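You operate a simulated robot arm through the tools that you are given. There is no shell and no other tool. Be economical: measure what you need, move in short steps, check, and stop when the job is done.

The job below is to be done with a simulated robot arm. You get a single attempt, and the scene is never put back.

Task
Shake the lime through the sieve, tip out the grit and cover it.
Fine: grit into the blue mug; sieve back on its pan with the hessian roll laid across it.
Where things are to end (x, y in the base frame): hessian roll within 4 cm of [59, 26].

The check looks at the end state, three seconds after you hand in, the way a careful person would. Anything else that was tipped, shoved, dropped, spilled or broken makes it a failure. Lids that push on must go on centred and level and be pressed home; caps that screw on are set level and turned clockwise until they are tight.

Robot
A 7-joint arm with a two-finger parallel gripper, fixed in place. Base frame: the origin is at the foot of the arm, x ahead of it, y to its left, z up; the work surface is at about z = 74. Lengths are in cm, angles in rad, forces in N, time in s.
With the tool pointing down near the work surface it reaches from about 20 to 68 cm from the base axis. Its first joint turns from -1.152 to 1.152 rad. Payload 2.4 kg.
The TCP is the grasp point between the finger pads, 3 cm short of the fingertips. In the tool frame z runs along the fingers and y along their closing line. Largest opening 9.4 cm; finger width 2.8, thickness 1; the body of the gripper, 5 by 9.6 cm, starts 5.5 cm behind the TCP.
Orientation is that of the tool frame in the base frame, as [roll, pitch, yaw] about the fixed x, y, z axes, in that order (R = Rz(yaw) Ry(pitch) Rx(roll)). With the fingers straight down and closing along the base's y, the tool's x points along the base's -x, its y along +y and its z along -z.

Tools
- The arm moves only by the tool arm_command. Its argument "increments" is a list of rows, each an object of numbers (a shift or turn left out is 0, a gripper value left out holds the last): "x", "y", "z": the shift along the tool's x, y, z in cm; "ax", "ay", "az": the turn, a rotation vector about the tool's x, y, z in rad; "gripper": the gripper command, from -1 (fully open) to 1 (shut), values between in proportion. In form: [{"x": .., "y": .., "z": .., "ax": .., "ay": .., "az": .., "gripper": ..}, ...]. A call has 1 to 10 rows; each row is the pose to reach, as a shift and turn from the pose commanded when the call began, along the tool's axes at that moment. Rows are played at 5 a second. More than 5 cm and 0.15 rad between two rows, or a gripper value outside its range, and nothing of the call is played. Where a pose cannot be reached the arm comes as near as it can. A force on the tool above 50 N (or 10 N above the force at the start of the call, whichever is more), or a blocked arm, ends the call early, and 0.2 s more pass. Each finger travels about 15.3 cm/s and halts on what it meets, pressing with about 41 N; the grip force reading is that of the motor and also rises with nothing between the fingers. The clock runs only during rows and for 0.2 s after the last one: add rows that repeat a pose to give the fingers time. The reply holds the time, the measured pose of the TCP, the force on the tool along the base axes, the opening and the grip force, in the units named above and with some noise, with the torque about the TCP (base axes, N m) and any sound that the robot's microphone picked up.
- Cameras (640 x 400 px; columns grow to the right, rows downward): "scene" is fixed at [3.3, 47.4, 144.55]; the picture's right is [-0.82, -0.57, 0.00], its down [-0.38, 0.56, -0.74] and it looks along [0.42, -0.61, -0.68] (base axes); focal length 374 px, centre (320, 200). "wrist" rides on the gripper at [7.6, 1.4, -10.2] in the tool frame; the picture's right is [-0.18, 0.98, 0.00], its down [-0.75, -0.14, -0.64] and it looks along [-0.63, -0.12, 0.77] (tool axes); focal length 243 px, centre (320, 200). There is no depth. A picture from a camera that has moved, and an enlarged one, comes with that camera's place and axes in the base frame and with its lens. The place of the scene camera against the robot may be out by one fixed shift of up to 1.8 cm in any direction.
- snapshot(camera): a new picture of that camera. The clock stands still meanwhile.
- zoom(camera, box): a new picture of the part [left, top, right, bottom] of that camera's present view, enlarged. The clock stands still meanwhile.
- sign_off(): hands the job in; it is judged then, once.

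Go step by step. Nothing tells you positions but the pictures and the camera data: compare them with the known pose of the tool, close in by small moves and look again before you grip or let go. The budget is 120 turns and 76 pictures, counting those below and the enlarged ones. Unless the task says otherwise, let go and move clear before handing in, and close with one line.

The tools are called as name(argument=value, ...) on one line, values as JSON. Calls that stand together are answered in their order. arm_command: Moves the arm, as the interface text tells. Its arguments: {"type":"object","properties":{"increments":{"type":"array","items":{"type":"object","properties":{"x":{"type":"number"},"y":{"type":"number"},"z":{"type":"number"},"ax":{"type":"number"},"ay":{"type":"number"},"az":{"type":"number"},"gripper":{"type":"number"}}}}},"required":["increments"]} The other tools are called the same way: snapshot (camera) takes a picture; zoom (camera, box) takes an enlarged picture of a part of a camera's view; sign_off () hands the job in.

At the start:

```text
clock: 0.0
position: [40.18, 20.18, 112.27]
tcp_rot: [-3.142, -0.002, 3.141]
contact_force: [0.0, -0.4, -0.1]
wrist_torque: [-0.01, -0.01, -0.03]
opening: 9.4
finger_force: 0.0
```

scene: 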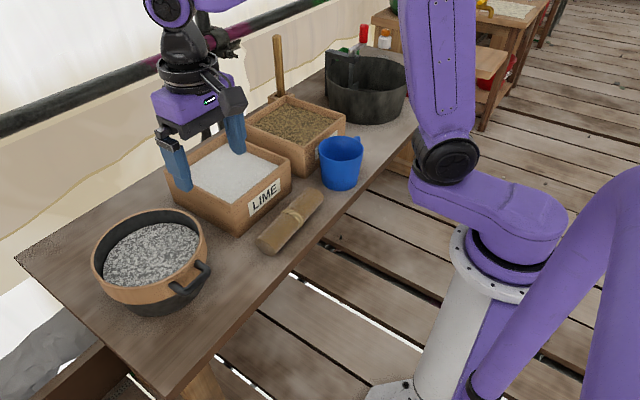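
wrist: 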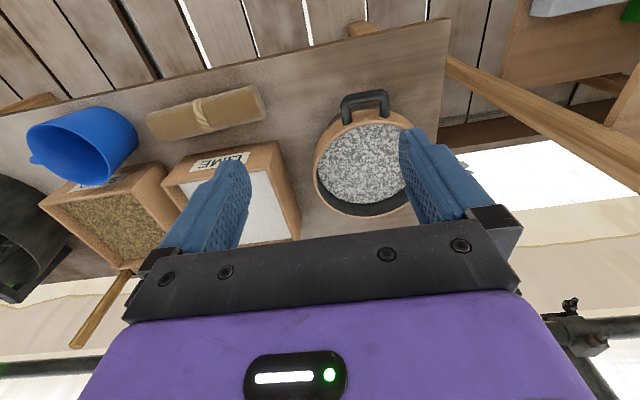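

I see a sieve with a black handle holding lime and grit (on its pan), a lime box, another box, a bucket, the blue mug and the hessian roll. I'll look closer before moving.

zoom(camera="scene", box=[70, 180, 250, 330])

zoom(camera="wrist", box=[290, 70, 430, 230])

zoom(camera="scene", box=[240, 110, 400, 260])

```text
2.67 times, centred on (160, 255) of scene
camera zoom: at [3.3, 47.4, 144.55], right [-0.82, -0.57, 0.0], down [-0.38, 0.56, -0.74], along [0.42, -0.61, -0.68], focal length 997 px, centre (747, 53)
```

zoom: 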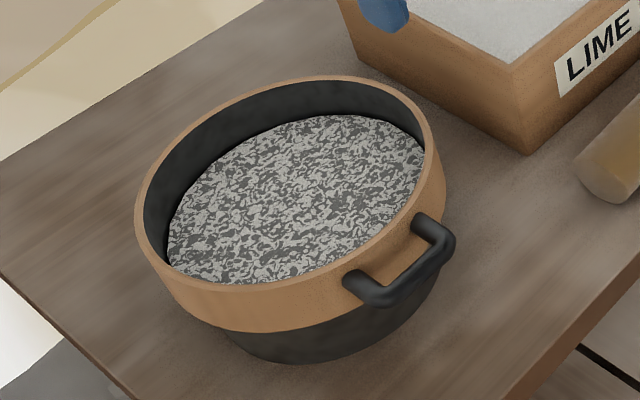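

```text
2.50 times, centred on (360, 150) of wrist
camera zoom: at [32.61, 21.51, 122.68], right [0.18, 0.98, 0.0], down [0.75, -0.14, 0.64], along [0.63, -0.12, -0.77], focal length 606 px, centre (220, 325)
```

zoom: 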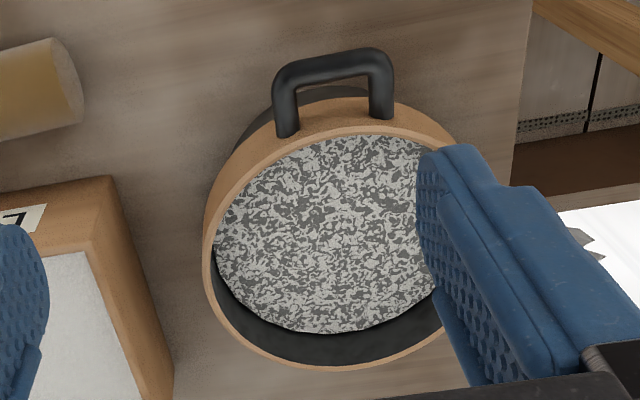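

```text
2.67 times, centred on (320, 185) of scene
camera zoom: at [3.3, 47.4, 144.55], right [-0.82, -0.57, 0.0], down [-0.38, 0.56, -0.74], along [0.42, -0.61, -0.68], focal length 997 px, centre (320, 240)
```

zoom: 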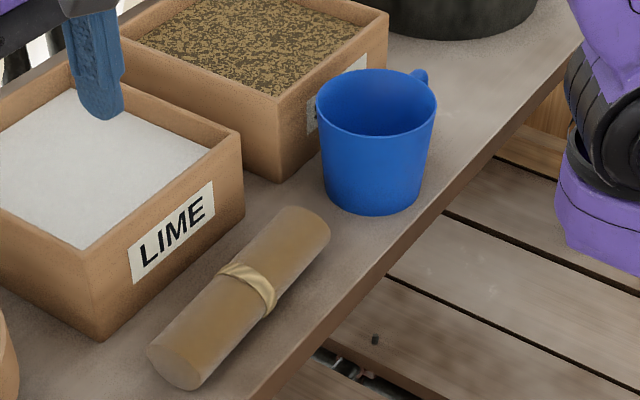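

The sieve is centred near (58, 25.5) with its handle pointing back at the robot at about (46, 26). The mug is near (46, -24) and the roll near (46, -3). I plan to hold the handle with the tool nearly horizontal, so first I tilt the tool forward and check that it reaches.

arm_command(increments=[{"ay": -0.14, "x": 1}, {"ay": -0.28, "x": 2}, {"ay": -0.42, "x": 3}, {"ay": -0.56, "x": 4}, {"ay": -0.7, "x": 5}, {"ay": -0.84, "x": 5, "z": 1}, {"ay": -0.98, "x": 5, "z": 2}, {"ay": -1.1, "x": 5, "z": 3}])

```text
clock: 1.8
position: [35.23, 20.06, 109.42]
tcp_rot: [-3.14, 1.102, -3.139]
contact_force: [-0.1, 0.2, -0.1]
wrist_torque: [-0.01, -0.02, 0.01]
opening: 9.4
finger_force: 0.0
```

The tilt works. Now I roll about the tool axis so the fingers close vertically.

arm_command(increments=[{"az": 0.15}, {"az": 0.3}, {"az": 0.45}, {"az": 0.6}, {"az": 0.75}, {"az": 0.9}, {"az": 1.05}, {"az": 1.2}, {"az": 1.35}, {"az": 1.5}])

snapshot(camera="wrist")

snapshot(camera="scene")

```text
clock: 4.0
position: [40.59, 26.5, 124.32]
tcp_rot: [2.085, 0.094, 1.613]
contact_force: [0.3, -0.3, -0.1]
wrist_torque: [-0.01, 0.01, -0.01]
opening: 9.41
finger_force: 0.1
out of reach, approached as far as the arm can: row 5, 6, 7, 8, 9, 10
```

```text
70 pictures are left
camera wrist: at [32.06, 34.34, 129.95], right [0.49, -0.08, 0.87], down [-0.6, -0.76, 0.26], along [0.64, -0.65, -0.42], focal length 243 px, centre (320, 200)
```

wrist: 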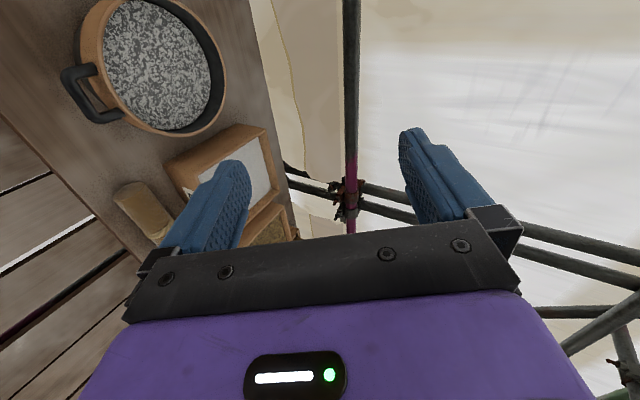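

```text
69 pictures are left
```

scene: 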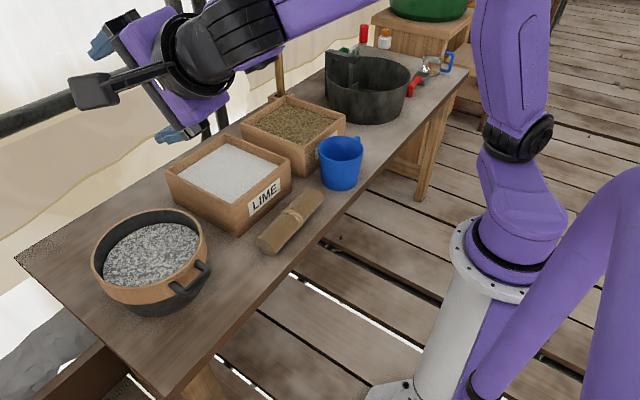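

The orientation was reached but the position drifted, because the wrist was too close to the base. I'll move forward and down and see which pose the commands count from.

arm_command(increments=[{"z": 2, "y": -1.5}, {"z": 4, "y": -3}, {"z": 6, "y": -4}, {"z": 7.4, "y": -5}])

```text
clock: 5.0
position: [46.26, 27.77, 119.69]
tcp_rot: [2.094, 0.099, 1.614]
contact_force: [0.3, 1.0, 0.6]
wrist_torque: [-0.01, -0.02, 0.0]
opening: 9.41
finger_force: 0.0
out of reach, approached as far as the arm can: row 1, 2, 3, 4
```

Still off target. I'll try lowering further to see if this wrist configuration frees up.

arm_command(increments=[{"z": 1.2, "y": -2.2}, {"z": 2.4, "y": -4.4}, {"z": 3.6, "y": -6.6}, {"z": 4.9, "y": -8.7}])

```text
clock: 6.0
position: [48.93, 29.58, 116.26]
tcp_rot: [2.089, 0.098, 1.615]
contact_force: [0.0, 0.4, -0.7]
wrist_torque: [-0.02, 0.01, -0.01]
opening: 9.4
finger_force: 0.1
out of reach, approached as far as the arm can: row 1, 2, 3, 4
```

This roll direction hits a joint limit, so I'll roll back and go the other way.

arm_command(increments=[{"az": -0.15}, {"az": -0.3}, {"az": -0.45}, {"az": -0.6}, {"az": -0.75}, {"az": -0.9}, {"az": -1.05}, {"az": -1.2}, {"az": -1.35}, {"az": -1.5}])

arm_command(increments=[{"az": -0.15}, {"az": -0.3}, {"az": -0.45}, {"az": -0.6}, {"az": -0.75}, {"az": -0.9}, {"az": -1.05}, {"az": -1.2}, {"az": -1.35}, {"az": -1.5}])

```text
clock: 8.2
position: [49.38, 29.51, 116.05]
tcp_rot: [-3.063, 1.056, -3.067]
contact_force: [0.7, -0.3, 0.3]
wrist_torque: [0.01, 0.03, -0.03]
opening: 9.41
finger_force: 0.0
```

```text
clock: 10.4
position: [49.44, 29.59, 116.14]
tcp_rot: [-2.084, 0.024, -1.598]
contact_force: [0.1, -0.1, -0.5]
wrist_torque: [0.01, 0.01, 0.01]
opening: 9.41
finger_force: 0.1
```

This side is reachable. I'll descend to a look-out pose behind the handle.

arm_command(increments=[{"x": 0.7, "y": 4, "z": 0.2}, {"x": 1.4, "y": 8, "z": 0.4}, {"x": 2.1, "y": 12, "z": 0.6}, {"x": 2.8, "y": 16, "z": 0.8}, {"x": 3.3, "y": 19.5, "z": 1}, {"x": 3.7, "y": 22.2, "z": 1.2}])

snapshot(camera="wrist")

snapshot(camera="scene")

```text
clock: 11.8
position: [39.39, 26.47, 96.1]
tcp_rot: [-2.082, 0.028, -1.597]
contact_force: [0.7, -1.1, 0.8]
wrist_torque: [-0.02, 0.03, -0.04]
opening: 9.39
finger_force: 0.0
```

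```text
68 pictures are left
camera wrist: at [29.51, 19.11, 99.72], right [-0.48, 0.22, -0.85], down [-0.47, 0.75, 0.46], along [0.74, 0.62, -0.26], focal length 243 px, centre (320, 200)
```

wrist: 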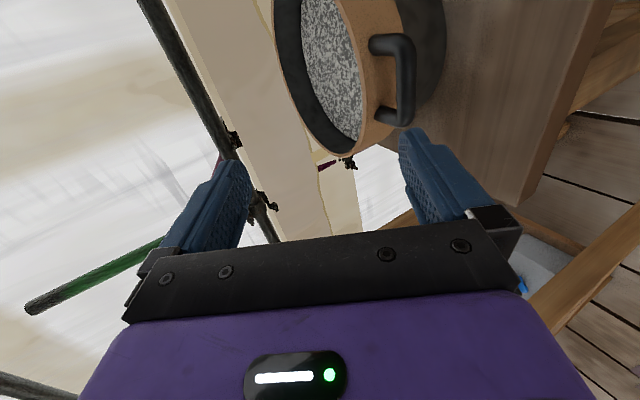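

```text
67 pictures are left
```

scene: 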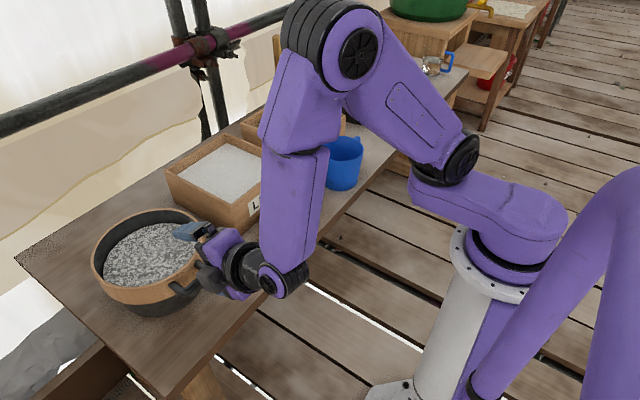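

zoom(camera="wrist", box=[260, 0, 460, 160])

```text
2.50 times, centred on (360, 80) of wrist
camera zoom: at [29.51, 19.11, 99.72], right [-0.48, 0.22, -0.85], down [-0.47, 0.75, 0.46], along [0.74, 0.62, -0.26], focal length 606 px, centre (220, 500)
```

zoom: 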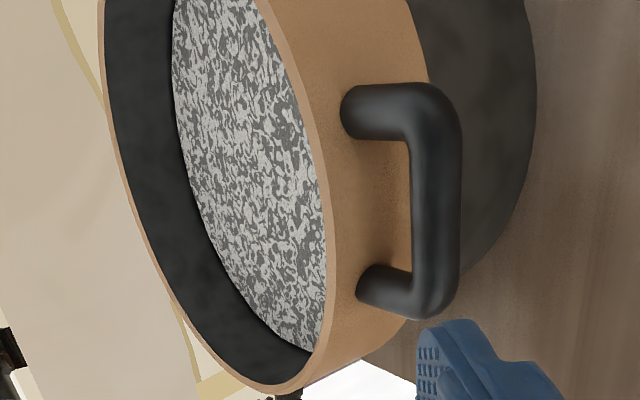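

The handle is a round U-bar, about level and parallel to y, near (46, 26.3, 83). I'll bring the tool closer to horizontal, level the roll and lower to bar height while staying behind it.

arm_command(increments=[{"ax": 0.12, "az": -0.01}, {"ax": 0.24, "az": -0.02}, {"ax": 0.36, "az": -0.03}, {"ax": 0.36, "az": -0.03, "y": 2.5, "z": 0}, {"ax": 0.36, "az": -0.03, "y": 5, "z": 0}])

snapshot(camera="wrist")

```text
clock: 13.0
position: [36.84, 26.82, 91.83]
tcp_rot: [-1.721, -0.002, -1.59]
contact_force: [0.2, -0.2, 0.3]
wrist_torque: [0.04, -0.02, -0.01]
opening: 9.41
finger_force: 0.1
```

```text
65 pictures are left
camera wrist: at [26.56, 19.37, 92.0], right [-0.15, 0.19, -0.97], down [-0.6, 0.76, 0.24], along [0.79, 0.62, 0.0], focal length 243 px, centre (320, 200)
```

wrist: 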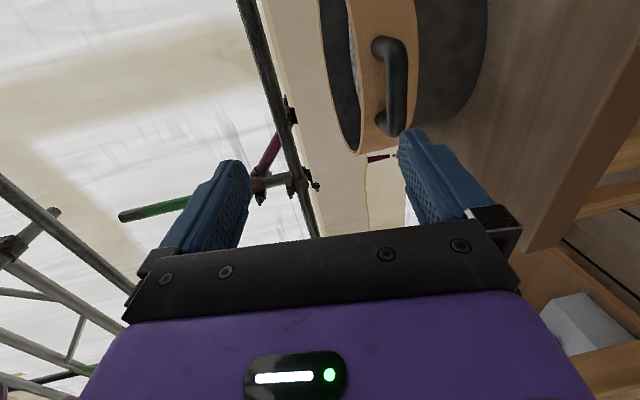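

The bar works out at about (46.3, 26.0, 83.8), with the rim top near 86.5. I'll go to a pre-grasp pose 5 cm behind it and part-close to about 5 cm.

arm_command(increments=[{"x": 0.2, "y": 2, "z": 0, "gripper": -0.06}, {"x": 0.5, "y": 4.5, "z": 0}, {"x": 0.74, "y": 6.47, "z": 1}, {"x": 0.74, "y": 6.47, "z": 4}])

snapshot(camera="wrist")

zoom(camera="scene", box=[70, 180, 310, 330])

```text
clock: 14.0
position: [39.97, 26.16, 84.88]
tcp_rot: [-1.723, 0.001, -1.587]
contact_force: [-0.4, -0.5, 0.4]
wrist_torque: [0.0, -0.04, 0.01]
opening: 4.98
finger_force: 0.1
```

```text
64 pictures are left
camera wrist: at [29.54, 18.69, 85.0], right [-0.15, 0.19, -0.97], down [-0.6, 0.76, 0.24], along [0.79, 0.62, 0.0], focal length 243 px, centre (320, 200)
```

wrist: 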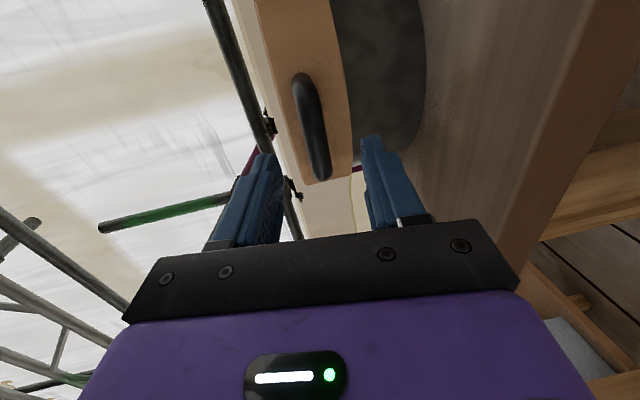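

```text
2.67 times, centred on (190, 255) of scene
camera zoom: at [3.29, 47.4, 144.55], right [-0.82, -0.57, 0.0], down [-0.38, 0.56, -0.74], along [0.42, -0.61, -0.68], focal length 997 px, centre (667, 53)
```

zoom: 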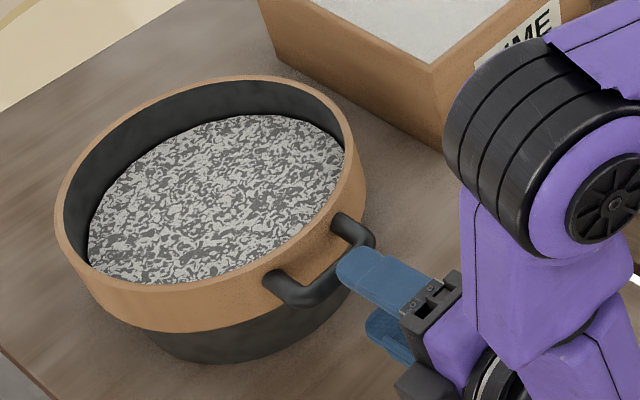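

The bar sits between the fingers, at about z 84.2. I'll advance until it is about 1.5 cm inside the fingertips and check.

arm_command(increments=[{"x": 0.15, "y": -0.3, "z": 1.5}, {"x": 0.15, "y": -0.3, "z": 3}, {"x": 0.15, "y": -0.3, "z": 4.2}, {"x": 0.15, "y": -0.3, "z": 4.8}])

snapshot(camera="wrist")

zoom(camera="scene", box=[130, 220, 250, 310])

```text
clock: 15.0
position: [44.72, 25.95, 84.3]
tcp_rot: [-1.723, -0.001, -1.587]
contact_force: [0.3, 0.2, 0.3]
wrist_torque: [0.01, -0.02, -0.03]
opening: 4.97
finger_force: 0.0
```

```text
62 pictures are left
camera wrist: at [34.36, 18.41, 84.48], right [-0.15, 0.18, -0.97], down [-0.6, 0.76, 0.24], along [0.79, 0.62, 0.0], focal length 243 px, centre (320, 200)
```

wrist: 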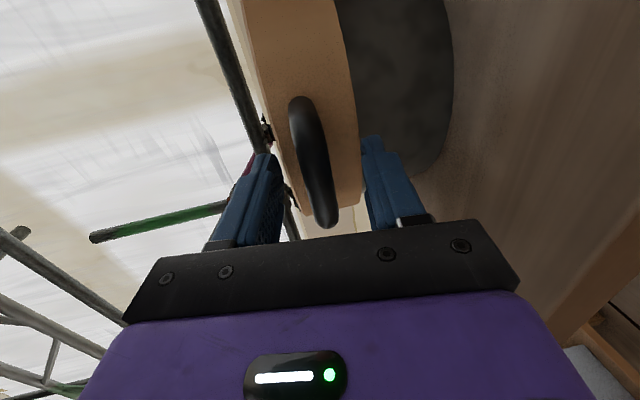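

```text
4.44 times, centred on (190, 265) of scene
camera zoom: at [3.3, 47.4, 144.55], right [-0.82, -0.57, 0.0], down [-0.38, 0.56, -0.74], along [0.42, -0.61, -0.68], focal length 1662 px, centre (898, -89)
```

zoom: 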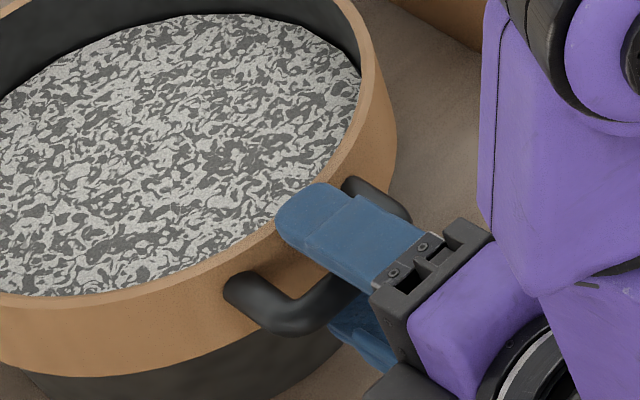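

The handle is centred between the fingers. Closing now.

arm_command(increments=[{"gripper": 0.3}, {"gripper": 0.6}, {"gripper": 1}, {"gripper": 1}])

snapshot(camera="wrist")

zoom(camera="scene", box=[70, 180, 310, 330])

```text
clock: 16.0
position: [44.67, 25.79, 84.26]
tcp_rot: [-1.723, -0.003, -1.59]
contact_force: [1.9, -0.4, 4.8]
wrist_torque: [-0.19, -0.07, 0.02]
opening: 1.83
finger_force: 41.1
```

```text
60 pictures are left
camera wrist: at [34.34, 18.41, 84.5], right [-0.15, 0.19, -0.97], down [-0.6, 0.76, 0.24], along [0.79, 0.62, 0.0], focal length 243 px, centre (320, 200)
```

wrist: 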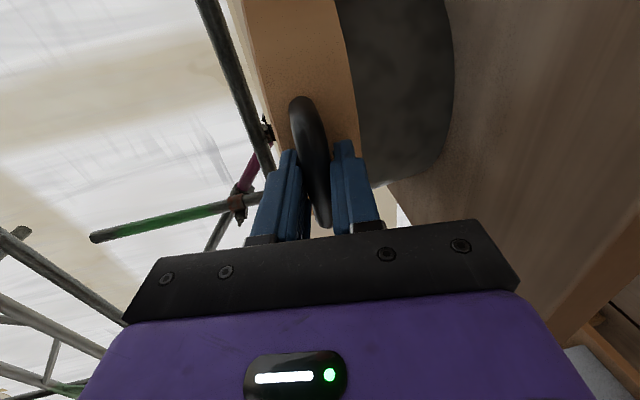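

```text
2.67 times, centred on (190, 255) of scene
camera zoom: at [3.3, 47.4, 144.55], right [-0.82, -0.57, 0.0], down [-0.38, 0.56, -0.74], along [0.42, -0.61, -0.68], focal length 997 px, centre (667, 53)
```

zoom: 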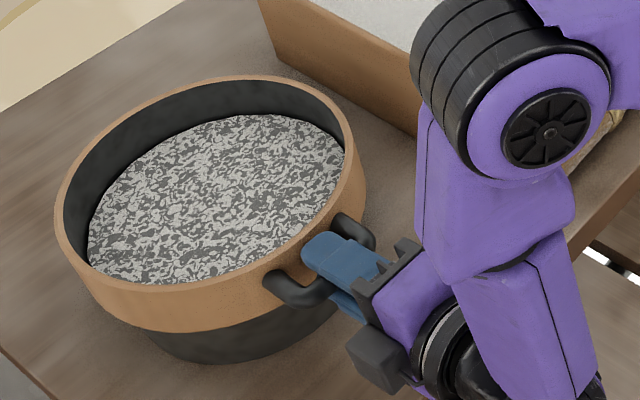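

The grip is solid at 1.83 cm. I'll lift straight up a little and watch for droop.

arm_command(increments=[{"y": -0.5, "z": -0.08}, {"y": -1, "z": -0.15}, {"y": -1.5, "z": -0.23}, {"y": -1.5, "z": -0.23}])

zoom(camera="scene", box=[70, 180, 310, 330])

snapshot(camera="wrist")

```text
clock: 17.0
position: [44.77, 25.75, 85.92]
tcp_rot: [-1.725, -0.001, -1.589]
contact_force: [0.0, -0.4, -1.3]
wrist_torque: [-0.02, 0.1, 0.05]
opening: 1.79
finger_force: 41.0
```

```text
2.67 times, centred on (190, 255) of scene
camera zoom: at [3.3, 47.41, 144.55], right [-0.82, -0.57, 0.0], down [-0.38, 0.56, -0.74], along [0.42, -0.61, -0.68], focal length 997 px, centre (667, 53)
```

zoom: 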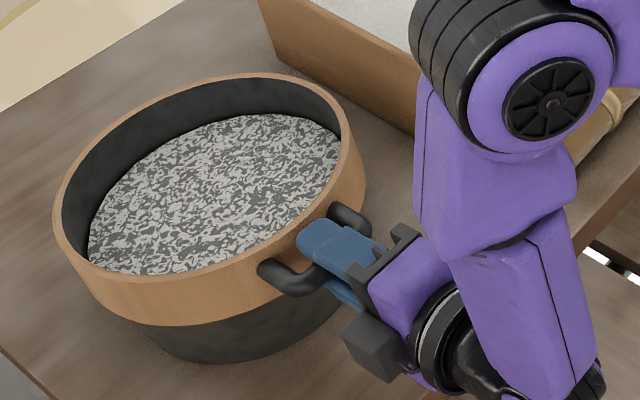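

```text
57 pictures are left
camera wrist: at [34.31, 18.4, 86.05], right [-0.15, 0.18, -0.97], down [-0.6, 0.76, 0.24], along [0.79, 0.62, 0.0], focal length 243 px, centre (320, 200)
```

wrist: 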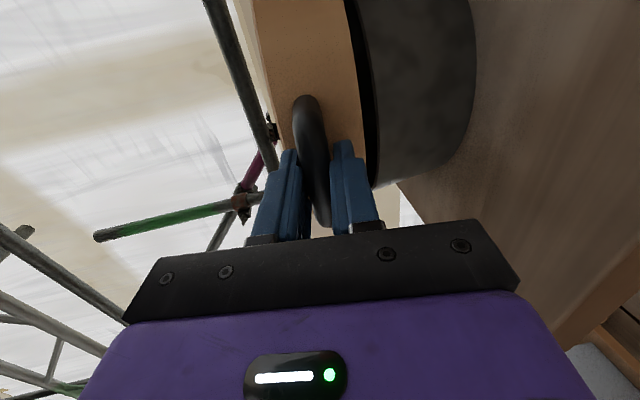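

Only the handle side rose, so the sieve is pivoting about the round bar. I'll set it back, open slightly and slide the fingertips up to the wall so it can't droop.

arm_command(increments=[{"y": 0.5, "z": 0.08}, {"y": 1, "z": 0.15}, {"y": 1.4, "z": 0.21}, {"y": 1.5, "z": 0.22}, {"y": 1.5, "z": 0.22, "gripper": 0.45}, {"y": 1.5, "z": 0.22, "gripper": 0.45}, {"y": 1.5, "z": 0.7}, {"y": 1.5, "z": 1.1}])

snapshot(camera="wrist")

zoom(camera="scene", box=[130, 220, 250, 310])

```text
clock: 18.8
position: [45.57, 25.83, 84.24]
tcp_rot: [-1.724, -0.002, -1.588]
contact_force: [0.1, -0.5, 0.5]
wrist_torque: [0.0, -0.04, -0.02]
opening: 2.58
finger_force: 0.2
```

```text
56 pictures are left
camera wrist: at [35.19, 18.36, 84.42], right [-0.15, 0.19, -0.97], down [-0.6, 0.76, 0.24], along [0.79, 0.62, 0.0], focal length 243 px, centre (320, 200)
```

wrist: 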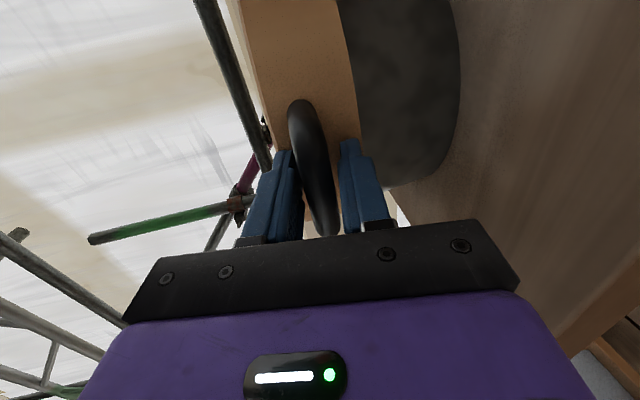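

```text
4.44 times, centred on (190, 265) of scene
camera zoom: at [3.3, 47.4, 144.55], right [-0.82, -0.57, 0.0], down [-0.38, 0.56, -0.74], along [0.42, -0.61, -0.68], focal length 1662 px, centre (898, -89)
```

zoom: 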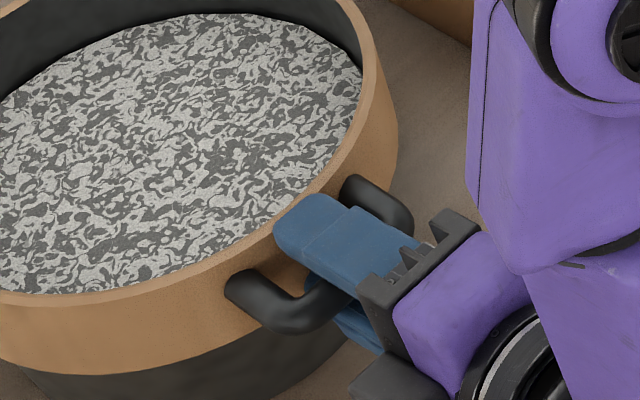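

The tips are nearly at the wall. I'll creep forward and watch the force.

arm_command(increments=[{"z": 0.15}, {"z": 0.3}])

arm_command(increments=[{"z": 0.1}, {"z": 0.2}])

```text
clock: 19.4
position: [45.86, 25.84, 84.19]
tcp_rot: [-1.723, -0.001, -1.588]
contact_force: [-1.0, 0.9, 0.9]
wrist_torque: [0.0, -0.08, 0.0]
opening: 2.66
finger_force: 0.9
```

```text
clock: 20.0
position: [45.99, 25.93, 84.19]
tcp_rot: [-1.723, -0.002, -1.588]
contact_force: [-0.7, 0.5, 0.1]
wrist_torque: [-0.03, -0.02, 0.03]
opening: 2.6
finger_force: 0.2
```

arm_command(increments=[{"z": 0.1}, {"z": 0.2}])

zoom(camera="scene", box=[130, 220, 250, 310])

```text
clock: 20.6
position: [46.15, 25.84, 84.07]
tcp_rot: [-1.722, -0.002, -1.589]
contact_force: [-0.6, 0.4, -0.1]
wrist_torque: [-0.02, -0.04, 0.0]
opening: 2.59
finger_force: 0.3
```

```text
4.44 times, centred on (190, 265) of scene
camera zoom: at [3.3, 47.4, 144.55], right [-0.82, -0.57, 0.0], down [-0.38, 0.56, -0.74], along [0.42, -0.61, -0.68], focal length 1662 px, centre (898, -89)
```

zoom: 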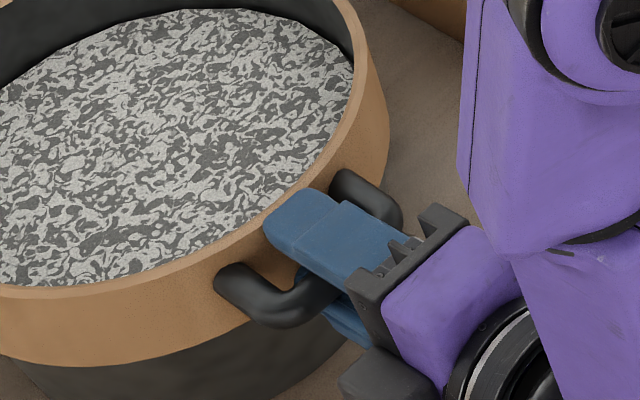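

The tips now touch the wall and the sieve shifted only a few millimetres. Gripping and trying the lift again.

arm_command(increments=[{"gripper": 1}, {"gripper": 1}, {"gripper": 1}, {"y": -0.6, "z": -0.09}, {"y": -1.2, "z": -0.18}, {"y": -1.8, "z": -0.27}, {"y": -1.8, "z": -0.27}])

zoom(camera="scene", box=[70, 180, 310, 330])

snapshot(camera="wrist")

```text
clock: 22.2
position: [46.3, 25.83, 85.91]
tcp_rot: [-1.724, -0.003, -1.59]
contact_force: [-0.1, 0.1, -2.5]
wrist_torque: [0.01, 0.3, 0.0]
opening: 1.98
finger_force: 41.1
```

```text
2.67 times, centred on (190, 255) of scene
camera zoom: at [3.31, 47.41, 144.55], right [-0.82, -0.57, 0.0], down [-0.38, 0.56, -0.74], along [0.42, -0.61, -0.68], focal length 997 px, centre (667, 53)
```

zoom: 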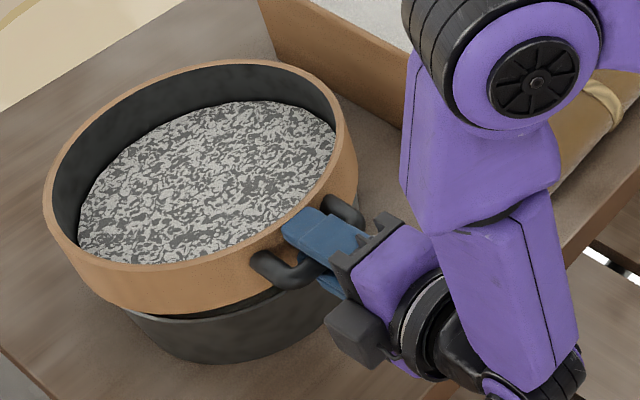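

```text
52 pictures are left
camera wrist: at [35.83, 18.37, 86.11], right [-0.15, 0.18, -0.97], down [-0.6, 0.76, 0.24], along [0.79, 0.62, 0.0], focal length 243 px, centre (320, 200)
```

wrist: 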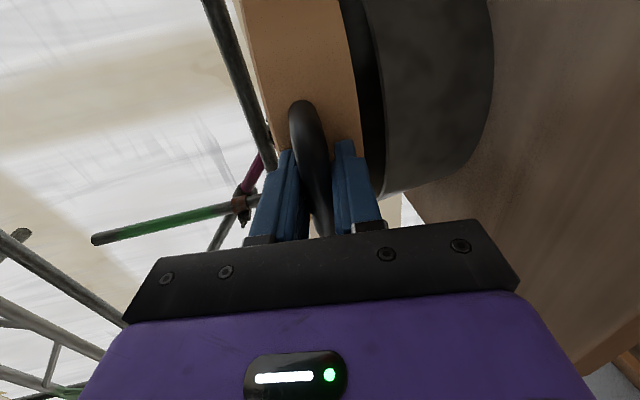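

The sieve is now held level and clear of the pan. Shaking sideways over the pan.

arm_command(increments=[{"x": 0.8}, {"x": -0.8}, {"x": 0.8}, {"x": -0.8}, {"x": 0.8}, {"x": -0.8}, {"x": 0.8}, {"x": -0.8}, {"x": 0.8}, {"x": 0}])

zoom(camera="scene", box=[70, 180, 310, 330])

```text
clock: 24.4
position: [46.18, 25.89, 85.85]
tcp_rot: [-1.726, -0.003, -1.589]
contact_force: [-0.1, 0.0, -2.5]
wrist_torque: [-0.02, 0.27, 0.02]
opening: 1.98
finger_force: 40.8
```

```text
2.67 times, centred on (190, 255) of scene
camera zoom: at [3.31, 47.41, 144.55], right [-0.82, -0.57, 0.0], down [-0.38, 0.56, -0.74], along [0.42, -0.61, -0.68], focal length 997 px, centre (667, 53)
```

zoom: 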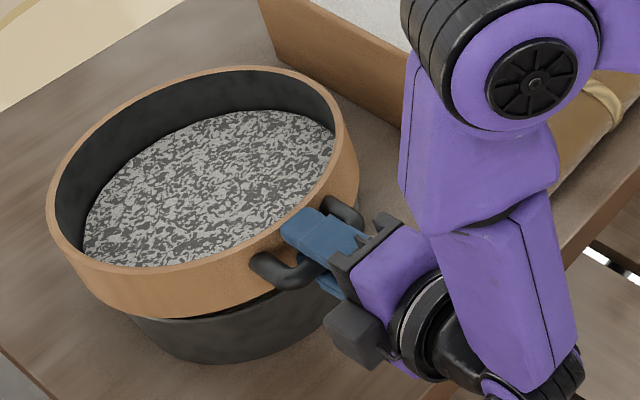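

The lime is thinning a little. The far side sagged slightly, so I'll raise the sieve a bit, tilt up and shake harder.

arm_command(increments=[{"y": -0.5, "ax": 0.05}, {"x": 1.3, "y": -0.5, "ax": 0.05}, {"x": -1.3, "y": -0.5, "ax": 0.05}, {"x": 1.3, "y": -0.5, "ax": 0.05}, {"x": -1.3, "y": -0.5, "ax": 0.05}, {"x": 1.3, "y": -0.5, "ax": 0.05}, {"x": -1.3, "y": -0.5, "ax": 0.05}, {"x": 1.3, "y": -0.5, "ax": 0.05}, {"x": -1.3, "y": -0.5, "ax": 0.05}, {"x": 0, "y": -0.5, "ax": 0.05}])

zoom(camera="scene", box=[70, 180, 310, 330])

```text
clock: 26.6
position: [46.32, 25.87, 86.18]
tcp_rot: [-1.674, -0.002, -1.588]
contact_force: [-0.2, -0.1, -1.4]
wrist_torque: [-0.02, 0.3, 0.0]
opening: 1.97
finger_force: 40.6
```

```text
2.67 times, centred on (190, 255) of scene
camera zoom: at [3.3, 47.41, 144.55], right [-0.82, -0.57, 0.0], down [-0.38, 0.56, -0.74], along [0.42, -0.61, -0.68], focal length 997 px, centre (667, 53)
```

zoom: 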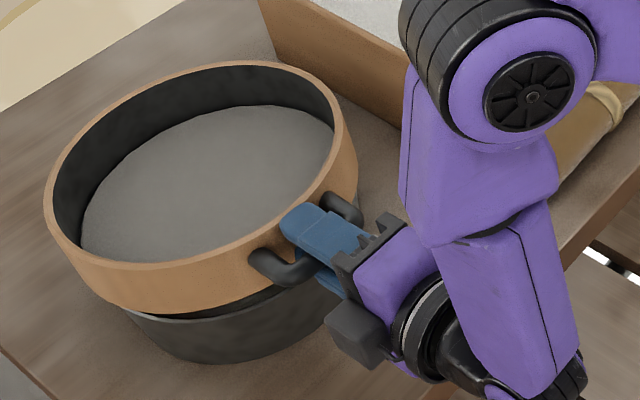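

The surface has turned a uniform grey grit. One more burst to make sure it's done.

arm_command(increments=[{"x": 1.3}, {"x": -1.3}, {"x": 1.3}, {"x": -1.3}, {"x": 1.3}, {"x": -1.3}, {"x": 1.3}, {"x": -1.3}, {"x": 0}, {"x": 0}])

zoom(camera="scene", box=[70, 180, 310, 330])

```text
clock: 28.8
position: [46.44, 25.86, 86.36]
tcp_rot: [-1.674, -0.002, -1.589]
contact_force: [0.7, -0.3, -2.2]
wrist_torque: [-0.01, 0.27, -0.01]
opening: 1.99
finger_force: 40.9
```

```text
2.67 times, centred on (190, 255) of scene
camera zoom: at [3.31, 47.41, 144.55], right [-0.82, -0.57, 0.0], down [-0.38, 0.56, -0.74], along [0.42, -0.61, -0.68], focal length 997 px, centre (667, 53)
```

zoom: 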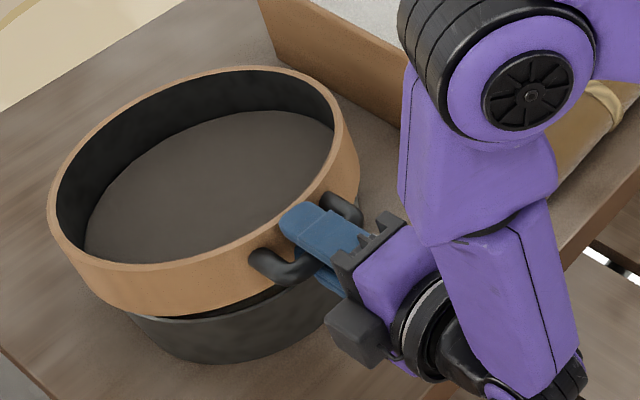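

It is darker still, so lime was still passing through. I'll shake again until the colour stops changing.

arm_command(increments=[{"x": 1.3, "ax": 0.03}, {"x": -1.3, "ax": 0.03}, {"x": 1.3, "ax": 0.03}, {"x": -1.3, "ax": 0.03}, {"x": 1.3, "ax": 0.03}, {"x": -1.3, "ax": 0.03}, {"x": 1.3, "ax": 0.03}, {"x": -1.3, "ax": 0.03}, {"x": 0, "ax": 0.03}, {"x": 0, "ax": 0.03}])

zoom(camera="scene", box=[70, 180, 310, 330])

```text
clock: 31.0
position: [46.33, 25.83, 86.32]
tcp_rot: [-1.643, -0.001, -1.588]
contact_force: [-0.6, -0.1, -2.7]
wrist_torque: [-0.03, 0.27, 0.01]
opening: 1.96
finger_force: 41.0
```

```text
2.67 times, centred on (190, 255) of scene
camera zoom: at [3.31, 47.41, 144.55], right [-0.82, -0.57, 0.0], down [-0.38, 0.56, -0.74], along [0.42, -0.61, -0.68], focal length 997 px, centre (667, 53)
```

zoom: 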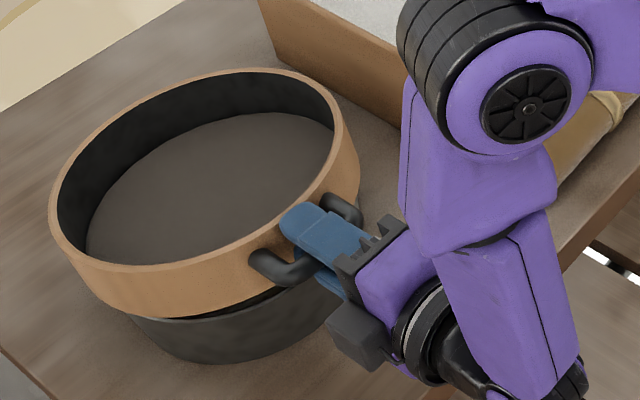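

The colour no longer changes, so only grit is left. I'll lift the sieve level, well above everything.

arm_command(increments=[{"y": -2.5, "z": -0.2}, {"y": -5, "z": -0.4}, {"y": -7.5, "z": -0.6}, {"y": -10, "z": -0.8}, {"y": -12.5, "z": -1}, {"y": -15, "z": -1.1}, {"y": -17.5, "z": -1.3}, {"y": -19, "z": -1.4}])

snapshot(camera="scene")

```text
clock: 32.8
position: [46.42, 25.85, 105.57]
tcp_rot: [-1.642, -0.001, -1.59]
contact_force: [-0.3, 0.6, -1.5]
wrist_torque: [0.01, 0.27, -0.01]
opening: 1.97
finger_force: 40.6
```

```text
47 pictures are left
```

scene: 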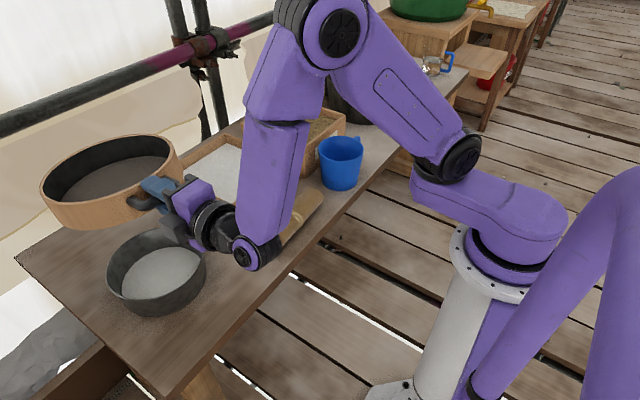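

The pan holds the sifted lime and the sieve is level, well up. The mug is at about (45.6, -25.7), with its top near 86. I'll carry the sieve across level.

arm_command(increments=[{"x": 2, "z": -0.5}, {"x": 4.5, "z": -1}, {"x": 7.5, "z": -1.5}, {"x": 10.5, "z": -2.2}, {"x": 13.5, "z": -3}, {"x": 16.5, "z": -4}, {"x": 19.5, "z": -5}, {"x": 22.5, "z": -6}, {"x": 25, "z": -7}, {"x": 26, "z": -7.5}])

```text
clock: 35.0
position: [40.52, 2.0, 105.3]
tcp_rot: [-1.645, -0.001, -1.589]
contact_force: [-0.4, 0.5, -2.2]
wrist_torque: [0.01, 0.28, 0.04]
opening: 1.96
finger_force: 40.6
out of reach, approached as far as the arm can: row 9, 10
```

Radially level reach ends around r = 41. So I'll turn the heading toward -y instead, keeping the TCP near (42.5, -1), so that the far rim can come over the mug.

arm_command(increments=[{"z": 0.5, "ay": 0.13, "az": 0.01, "x": 0.3}, {"z": 1, "ay": 0.26, "az": 0.02, "x": 0.6}, {"z": 1.5, "ay": 0.39, "az": 0.03, "x": 0.9}, {"z": 2, "ay": 0.52, "az": 0.04, "x": 1.2}, {"z": 2, "ay": 0.65, "az": 0.047, "x": 1.5}, {"z": 2, "ay": 0.78, "az": 0.056, "x": 1.8}, {"z": 2, "ay": 0.91, "az": 0.065, "x": 2.1}, {"z": 2, "ay": 1.04, "az": 0.075, "x": 2.4}, {"z": 2, "ay": 1.17, "az": 0.084, "x": 2.7}, {"z": 2, "ay": 1.3, "az": 0.094, "x": 3}])

snapshot(camera="scene")

```text
clock: 37.2
position: [42.25, -1.07, 105.11]
tcp_rot: [-1.643, -0.001, -2.893]
contact_force: [0.4, -0.9, -2.1]
wrist_torque: [0.26, 0.09, -0.02]
opening: 1.97
finger_force: 40.4
```

```text
46 pictures are left
```

scene: 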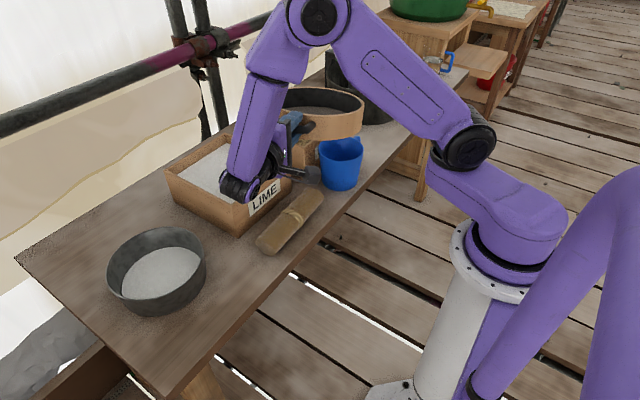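

The heading of about -76° is reachable. I'll check where the mug and rim are with the wrist camera before setting the pour path.

snapshot(camera="wrist")

zoom(camera="scene", box=[220, 70, 400, 220])

```text
45 pictures are left
camera wrist: at [32.38, 7.15, 104.59], right [0.16, 0.11, -0.98], down [0.58, 0.8, 0.19], along [0.8, -0.59, 0.06], focal length 243 px, centre (320, 200)
```

wrist: 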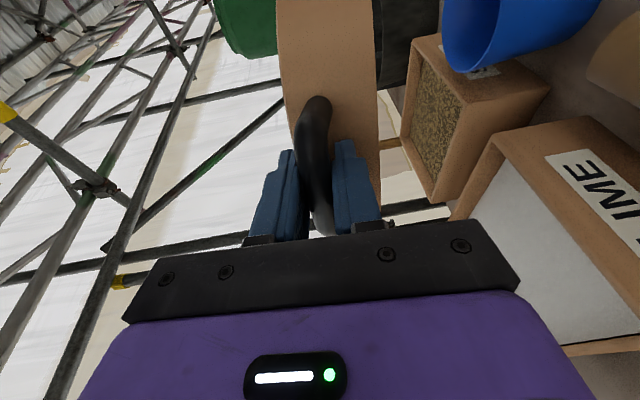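

```text
2.67 times, centred on (310, 145) of scene
camera zoom: at [3.3, 47.4, 144.55], right [-0.82, -0.57, 0.0], down [-0.38, 0.56, -0.74], along [0.42, -0.61, -0.68], focal length 997 px, centre (347, 347)
```

zoom: 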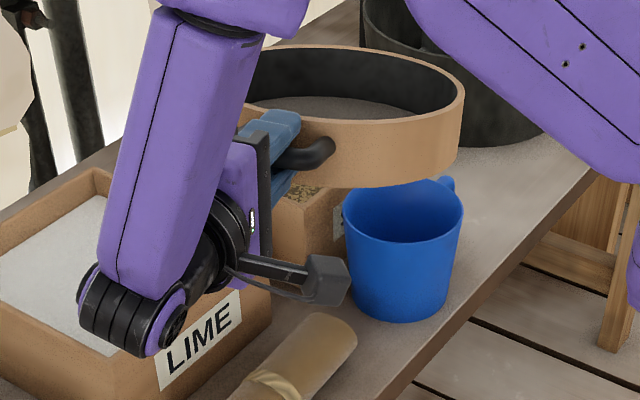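

Both cameras put the mug at about (46, -25.3). I'll turn slightly further and come down level to the start of the pour path.

arm_command(increments=[{"x": -0.5, "y": 1.5, "z": 1, "ay": 0.08, "az": 0.005}, {"x": -1.04, "y": 3, "z": 2, "ay": 0.15, "az": 0.011}, {"x": -1.04, "y": 5.5, "z": 2, "ay": 0.15, "az": 0.011}, {"x": -1.04, "y": 8, "z": 2, "ay": 0.15, "az": 0.011}])

snapshot(camera="scene")

```text
clock: 38.2
position: [43.62, -2.26, 96.98]
tcp_rot: [-1.642, 0.001, -3.044]
contact_force: [0.1, 0.4, -3.3]
wrist_torque: [0.24, 0.05, 0.02]
opening: 1.98
finger_force: 41.2
```

```text
43 pictures are left
```

scene: 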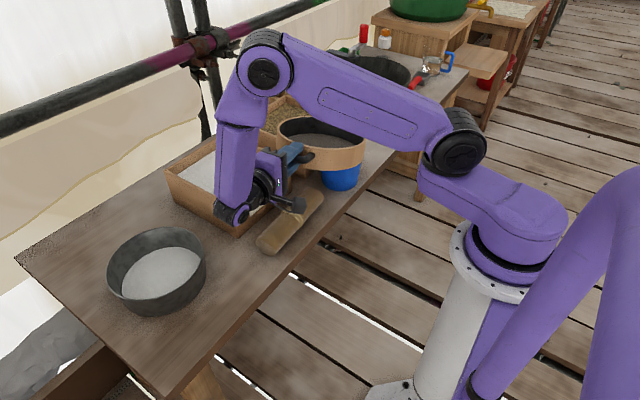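

Positioned with the rim over the mug. I'll start the pour, pitching down about the far rim so that it stays over the mouth.

arm_command(increments=[{"ax": -0.13, "z": 0.1}, {"ax": -0.26, "z": 0.3}, {"ax": -0.4, "z": 0.54}, {"ax": -0.53, "z": 1.45, "y": -2.1}, {"ax": -0.67, "z": 2.8, "y": -4.3}, {"ax": -0.67, "z": 2.8, "y": -4.3}])

zoom(camera="scene", box=[220, 70, 400, 220])

snapshot(camera="wrist")

```text
clock: 39.6
position: [43.75, -5.16, 101.34]
tcp_rot: [-2.314, -0.002, -3.043]
contact_force: [-0.1, -0.8, -1.4]
wrist_torque: [-0.09, 0.04, -0.09]
opening: 1.96
finger_force: 40.7
```

```text
2.67 times, centred on (310, 145) of scene
camera zoom: at [3.3, 47.4, 144.55], right [-0.82, -0.57, 0.0], down [-0.38, 0.56, -0.74], along [0.42, -0.61, -0.68], focal length 997 px, centre (347, 347)
```

zoom: 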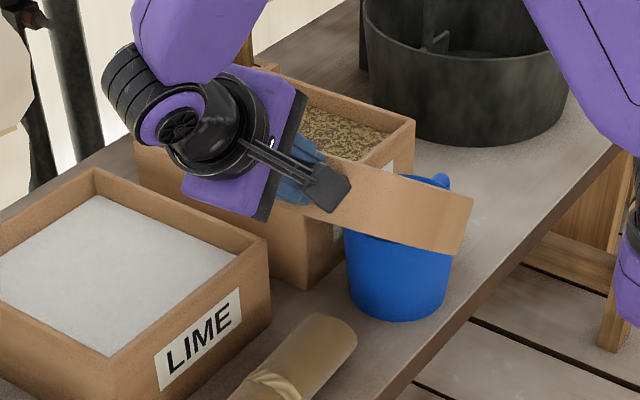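

```text
41 pictures are left
camera wrist: at [35.4, 2.63, 107.13], right [0.12, 0.68, -0.72], down [0.71, 0.45, 0.54], along [0.69, -0.58, -0.43], focal length 243 px, centre (320, 200)
```

wrist: 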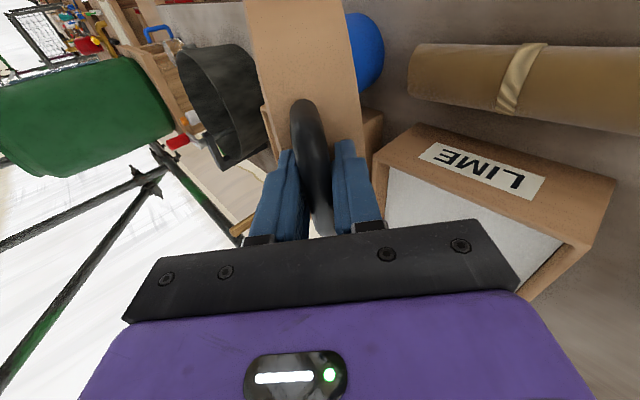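

The rim is where I predicted, over the mug. I'll continue the pour toward vertical.

arm_command(increments=[{"ax": -0.13, "z": 0.01, "y": -2.87}, {"ax": -0.26, "z": 0.1, "y": -5.8}, {"ax": -0.4, "z": 0.59, "y": -8.96}, {"ax": -0.53, "z": 1.41, "y": -11.76}, {"ax": -0.53, "z": 1.41, "y": -11.76}])

zoom(camera="scene", box=[220, 70, 400, 220])

```text
clock: 40.8
position: [45.03, -14.23, 109.08]
tcp_rot: [-2.844, 0.001, -3.042]
contact_force: [-0.4, 0.5, -2.4]
wrist_torque: [0.07, 0.04, -0.02]
opening: 1.97
finger_force: 40.8
```

```text
2.67 times, centred on (310, 145) of scene
camera zoom: at [3.31, 47.4, 144.55], right [-0.82, -0.57, 0.0], down [-0.38, 0.56, -0.74], along [0.42, -0.61, -0.68], focal length 997 px, centre (347, 347)
```

zoom: 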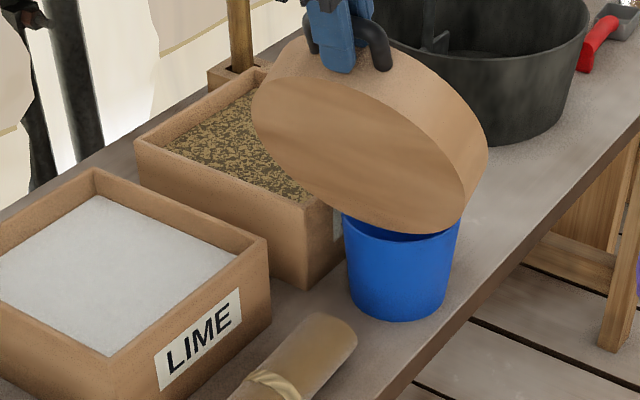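

The pour is going over the mug. I'll go past vertical to empty it fully, then hold.

arm_command(increments=[{"ax": -0.13, "z": -0.26, "y": -2.9}, {"ax": -0.27, "z": -0.24, "y": -6.04}, {"ax": -0.4, "z": 0.1, "y": -8.86}, {"ax": -0.4, "z": 0.1, "y": -8.86}, {"ax": -0.53, "z": 0.98, "y": -11.7}, {"ax": -0.65, "z": 1.9, "y": -14.1}, {"ax": -0.65, "z": 1.9, "y": -14.1}, {"ax": -0.65, "z": 1.9, "y": -14.1}])

zoom(camera="scene", box=[220, 50, 430, 220])

```text
clock: 42.6
position: [46.41, -28.09, 111.28]
tcp_rot: [2.791, -0.001, -3.041]
contact_force: [-0.4, 0.1, -2.2]
wrist_torque: [-0.11, 0.0, 0.01]
opening: 1.95
finger_force: 40.5
```

```text
2.35 times, centred on (325, 135) of scene
camera zoom: at [3.31, 47.4, 144.55], right [-0.82, -0.57, 0.0], down [-0.38, 0.56, -0.74], along [0.42, -0.61, -0.68], focal length 880 px, centre (308, 353)
```

zoom: 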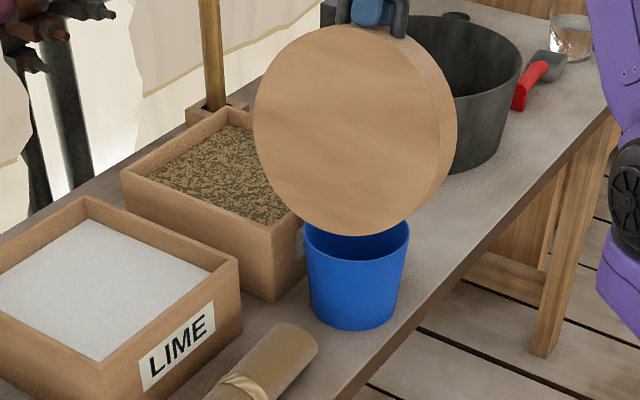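

The sieve is past vertical over the mug. I'll give it a small shake to dislodge anything left, then swing back along the same arc.

arm_command(increments=[{"x": 0.5}, {"x": -0.5}, {"x": 0.5}, {"x": -0.5}, {"x": 0}, {"x": 0}])

arm_command(increments=[{"ax": 0.13, "z": -1.97, "y": 3.92}, {"ax": 0.26, "z": -1.4, "y": 6.91}, {"ax": 0.39, "z": -0.1, "y": 9.31}, {"ax": 0.52, "z": 1.87, "y": 11.46}, {"ax": 0.65, "z": 3.7, "y": 13.56}, {"ax": 0.78, "z": 5.97, "y": 15.39}, {"ax": 0.91, "z": 8.72, "y": 17.05}, {"ax": 1.04, "z": 11.29, "y": 18.24}, {"ax": 1.17, "z": 13.79, "y": 19.23}, {"ax": 1.31, "z": 15.67, "y": 20.0}])

snapshot(camera="scene")

```text
clock: 44.0
position: [46.24, -27.98, 111.34]
tcp_rot: [2.792, 0.001, -3.04]
contact_force: [0.0, -1.2, -2.7]
wrist_torque: [-0.1, -0.05, -0.02]
opening: 1.95
finger_force: 40.9
```

```text
clock: 46.2
position: [43.69, -4.08, 103.38]
tcp_rot: [-2.181, 0.0, -3.041]
contact_force: [-1.0, -0.6, -3.2]
wrist_torque: [0.25, 0.06, 0.01]
opening: 1.95
finger_force: 41.0
```

```text
38 pictures are left
```

scene: 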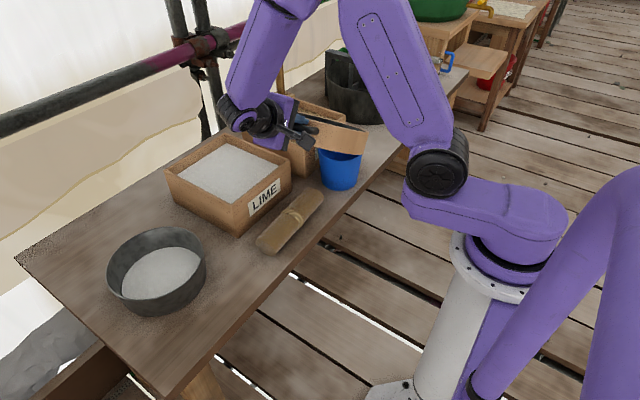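

Now I level the sieve and look inside it and the mug.

arm_command(increments=[{"ax": 0.13, "z": -0.5, "y": -0.8}, {"ax": 0.26, "z": -1, "y": -1.6}, {"ax": 0.39, "z": -1.7, "y": -2.46}, {"ax": 0.54, "z": -1.7, "y": -2.46}])

zoom(camera="scene", box=[220, 70, 400, 220])

```text
clock: 47.2
position: [43.82, -4.05, 106.47]
tcp_rot: [-1.642, 0.001, -3.04]
contact_force: [0.1, -0.2, -2.0]
wrist_torque: [0.29, 0.05, -0.04]
opening: 1.97
finger_force: 41.4
```

```text
2.67 times, centred on (310, 145) of scene
camera zoom: at [3.3, 47.4, 144.55], right [-0.82, -0.57, 0.0], down [-0.38, 0.56, -0.74], along [0.42, -0.61, -0.68], focal length 997 px, centre (347, 347)
```

zoom: 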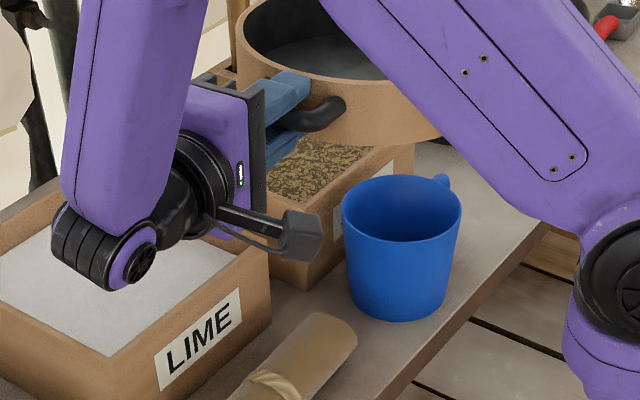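

The sieve floor is bare mesh now and the bench is clean. I'll turn the heading back to face forward.

arm_command(increments=[{"ay": -0.1447, "az": -0.0103}, {"ay": -0.2894, "az": -0.0206}, {"ay": -0.4341, "az": -0.0309}, {"ay": -0.5788, "az": -0.0412}, {"ay": -0.7235, "az": -0.0515}, {"ay": -0.8682, "az": -0.0618}, {"ay": -1.0129, "az": -0.0721}, {"ay": -1.1576, "az": -0.0824}, {"ay": -1.3023, "az": -0.0927}, {"ay": -1.447, "az": -0.103}])

arm_command(increments=[{"x": -3, "z": 0.3}, {"x": -6.5, "z": 0.6}, {"x": -10, "z": 0.9}, {"x": -13.5, "z": 1.2}, {"x": -17, "z": 1.6}, {"x": -20.5, "z": 2}, {"x": -24, "z": 2.2}, {"x": -27, "z": 2.3}, {"x": -29.5, "z": 2.4}, {"x": -29.9, "z": 2.4}])

snapshot(camera="scene")

```text
clock: 49.4
position: [44.6, -3.7, 106.19]
tcp_rot: [-1.642, 0.0, -1.591]
contact_force: [-0.5, -0.6, -1.9]
wrist_torque: [-0.05, 0.29, 0.0]
opening: 1.98
finger_force: 40.9
out of reach, approached as far as the arm can: row 10
```

```text
clock: 51.6
position: [47.65, 26.28, 105.95]
tcp_rot: [-1.643, 0.0, -1.592]
contact_force: [0.1, 0.1, -1.9]
wrist_torque: [-0.03, 0.32, 0.0]
opening: 2.0
finger_force: 40.9
```

```text
36 pictures are left
```

scene: 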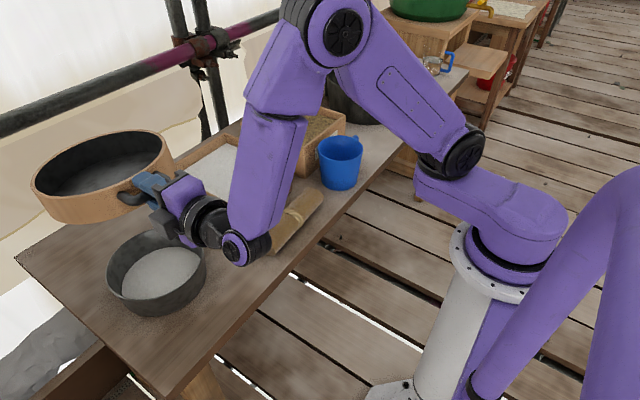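

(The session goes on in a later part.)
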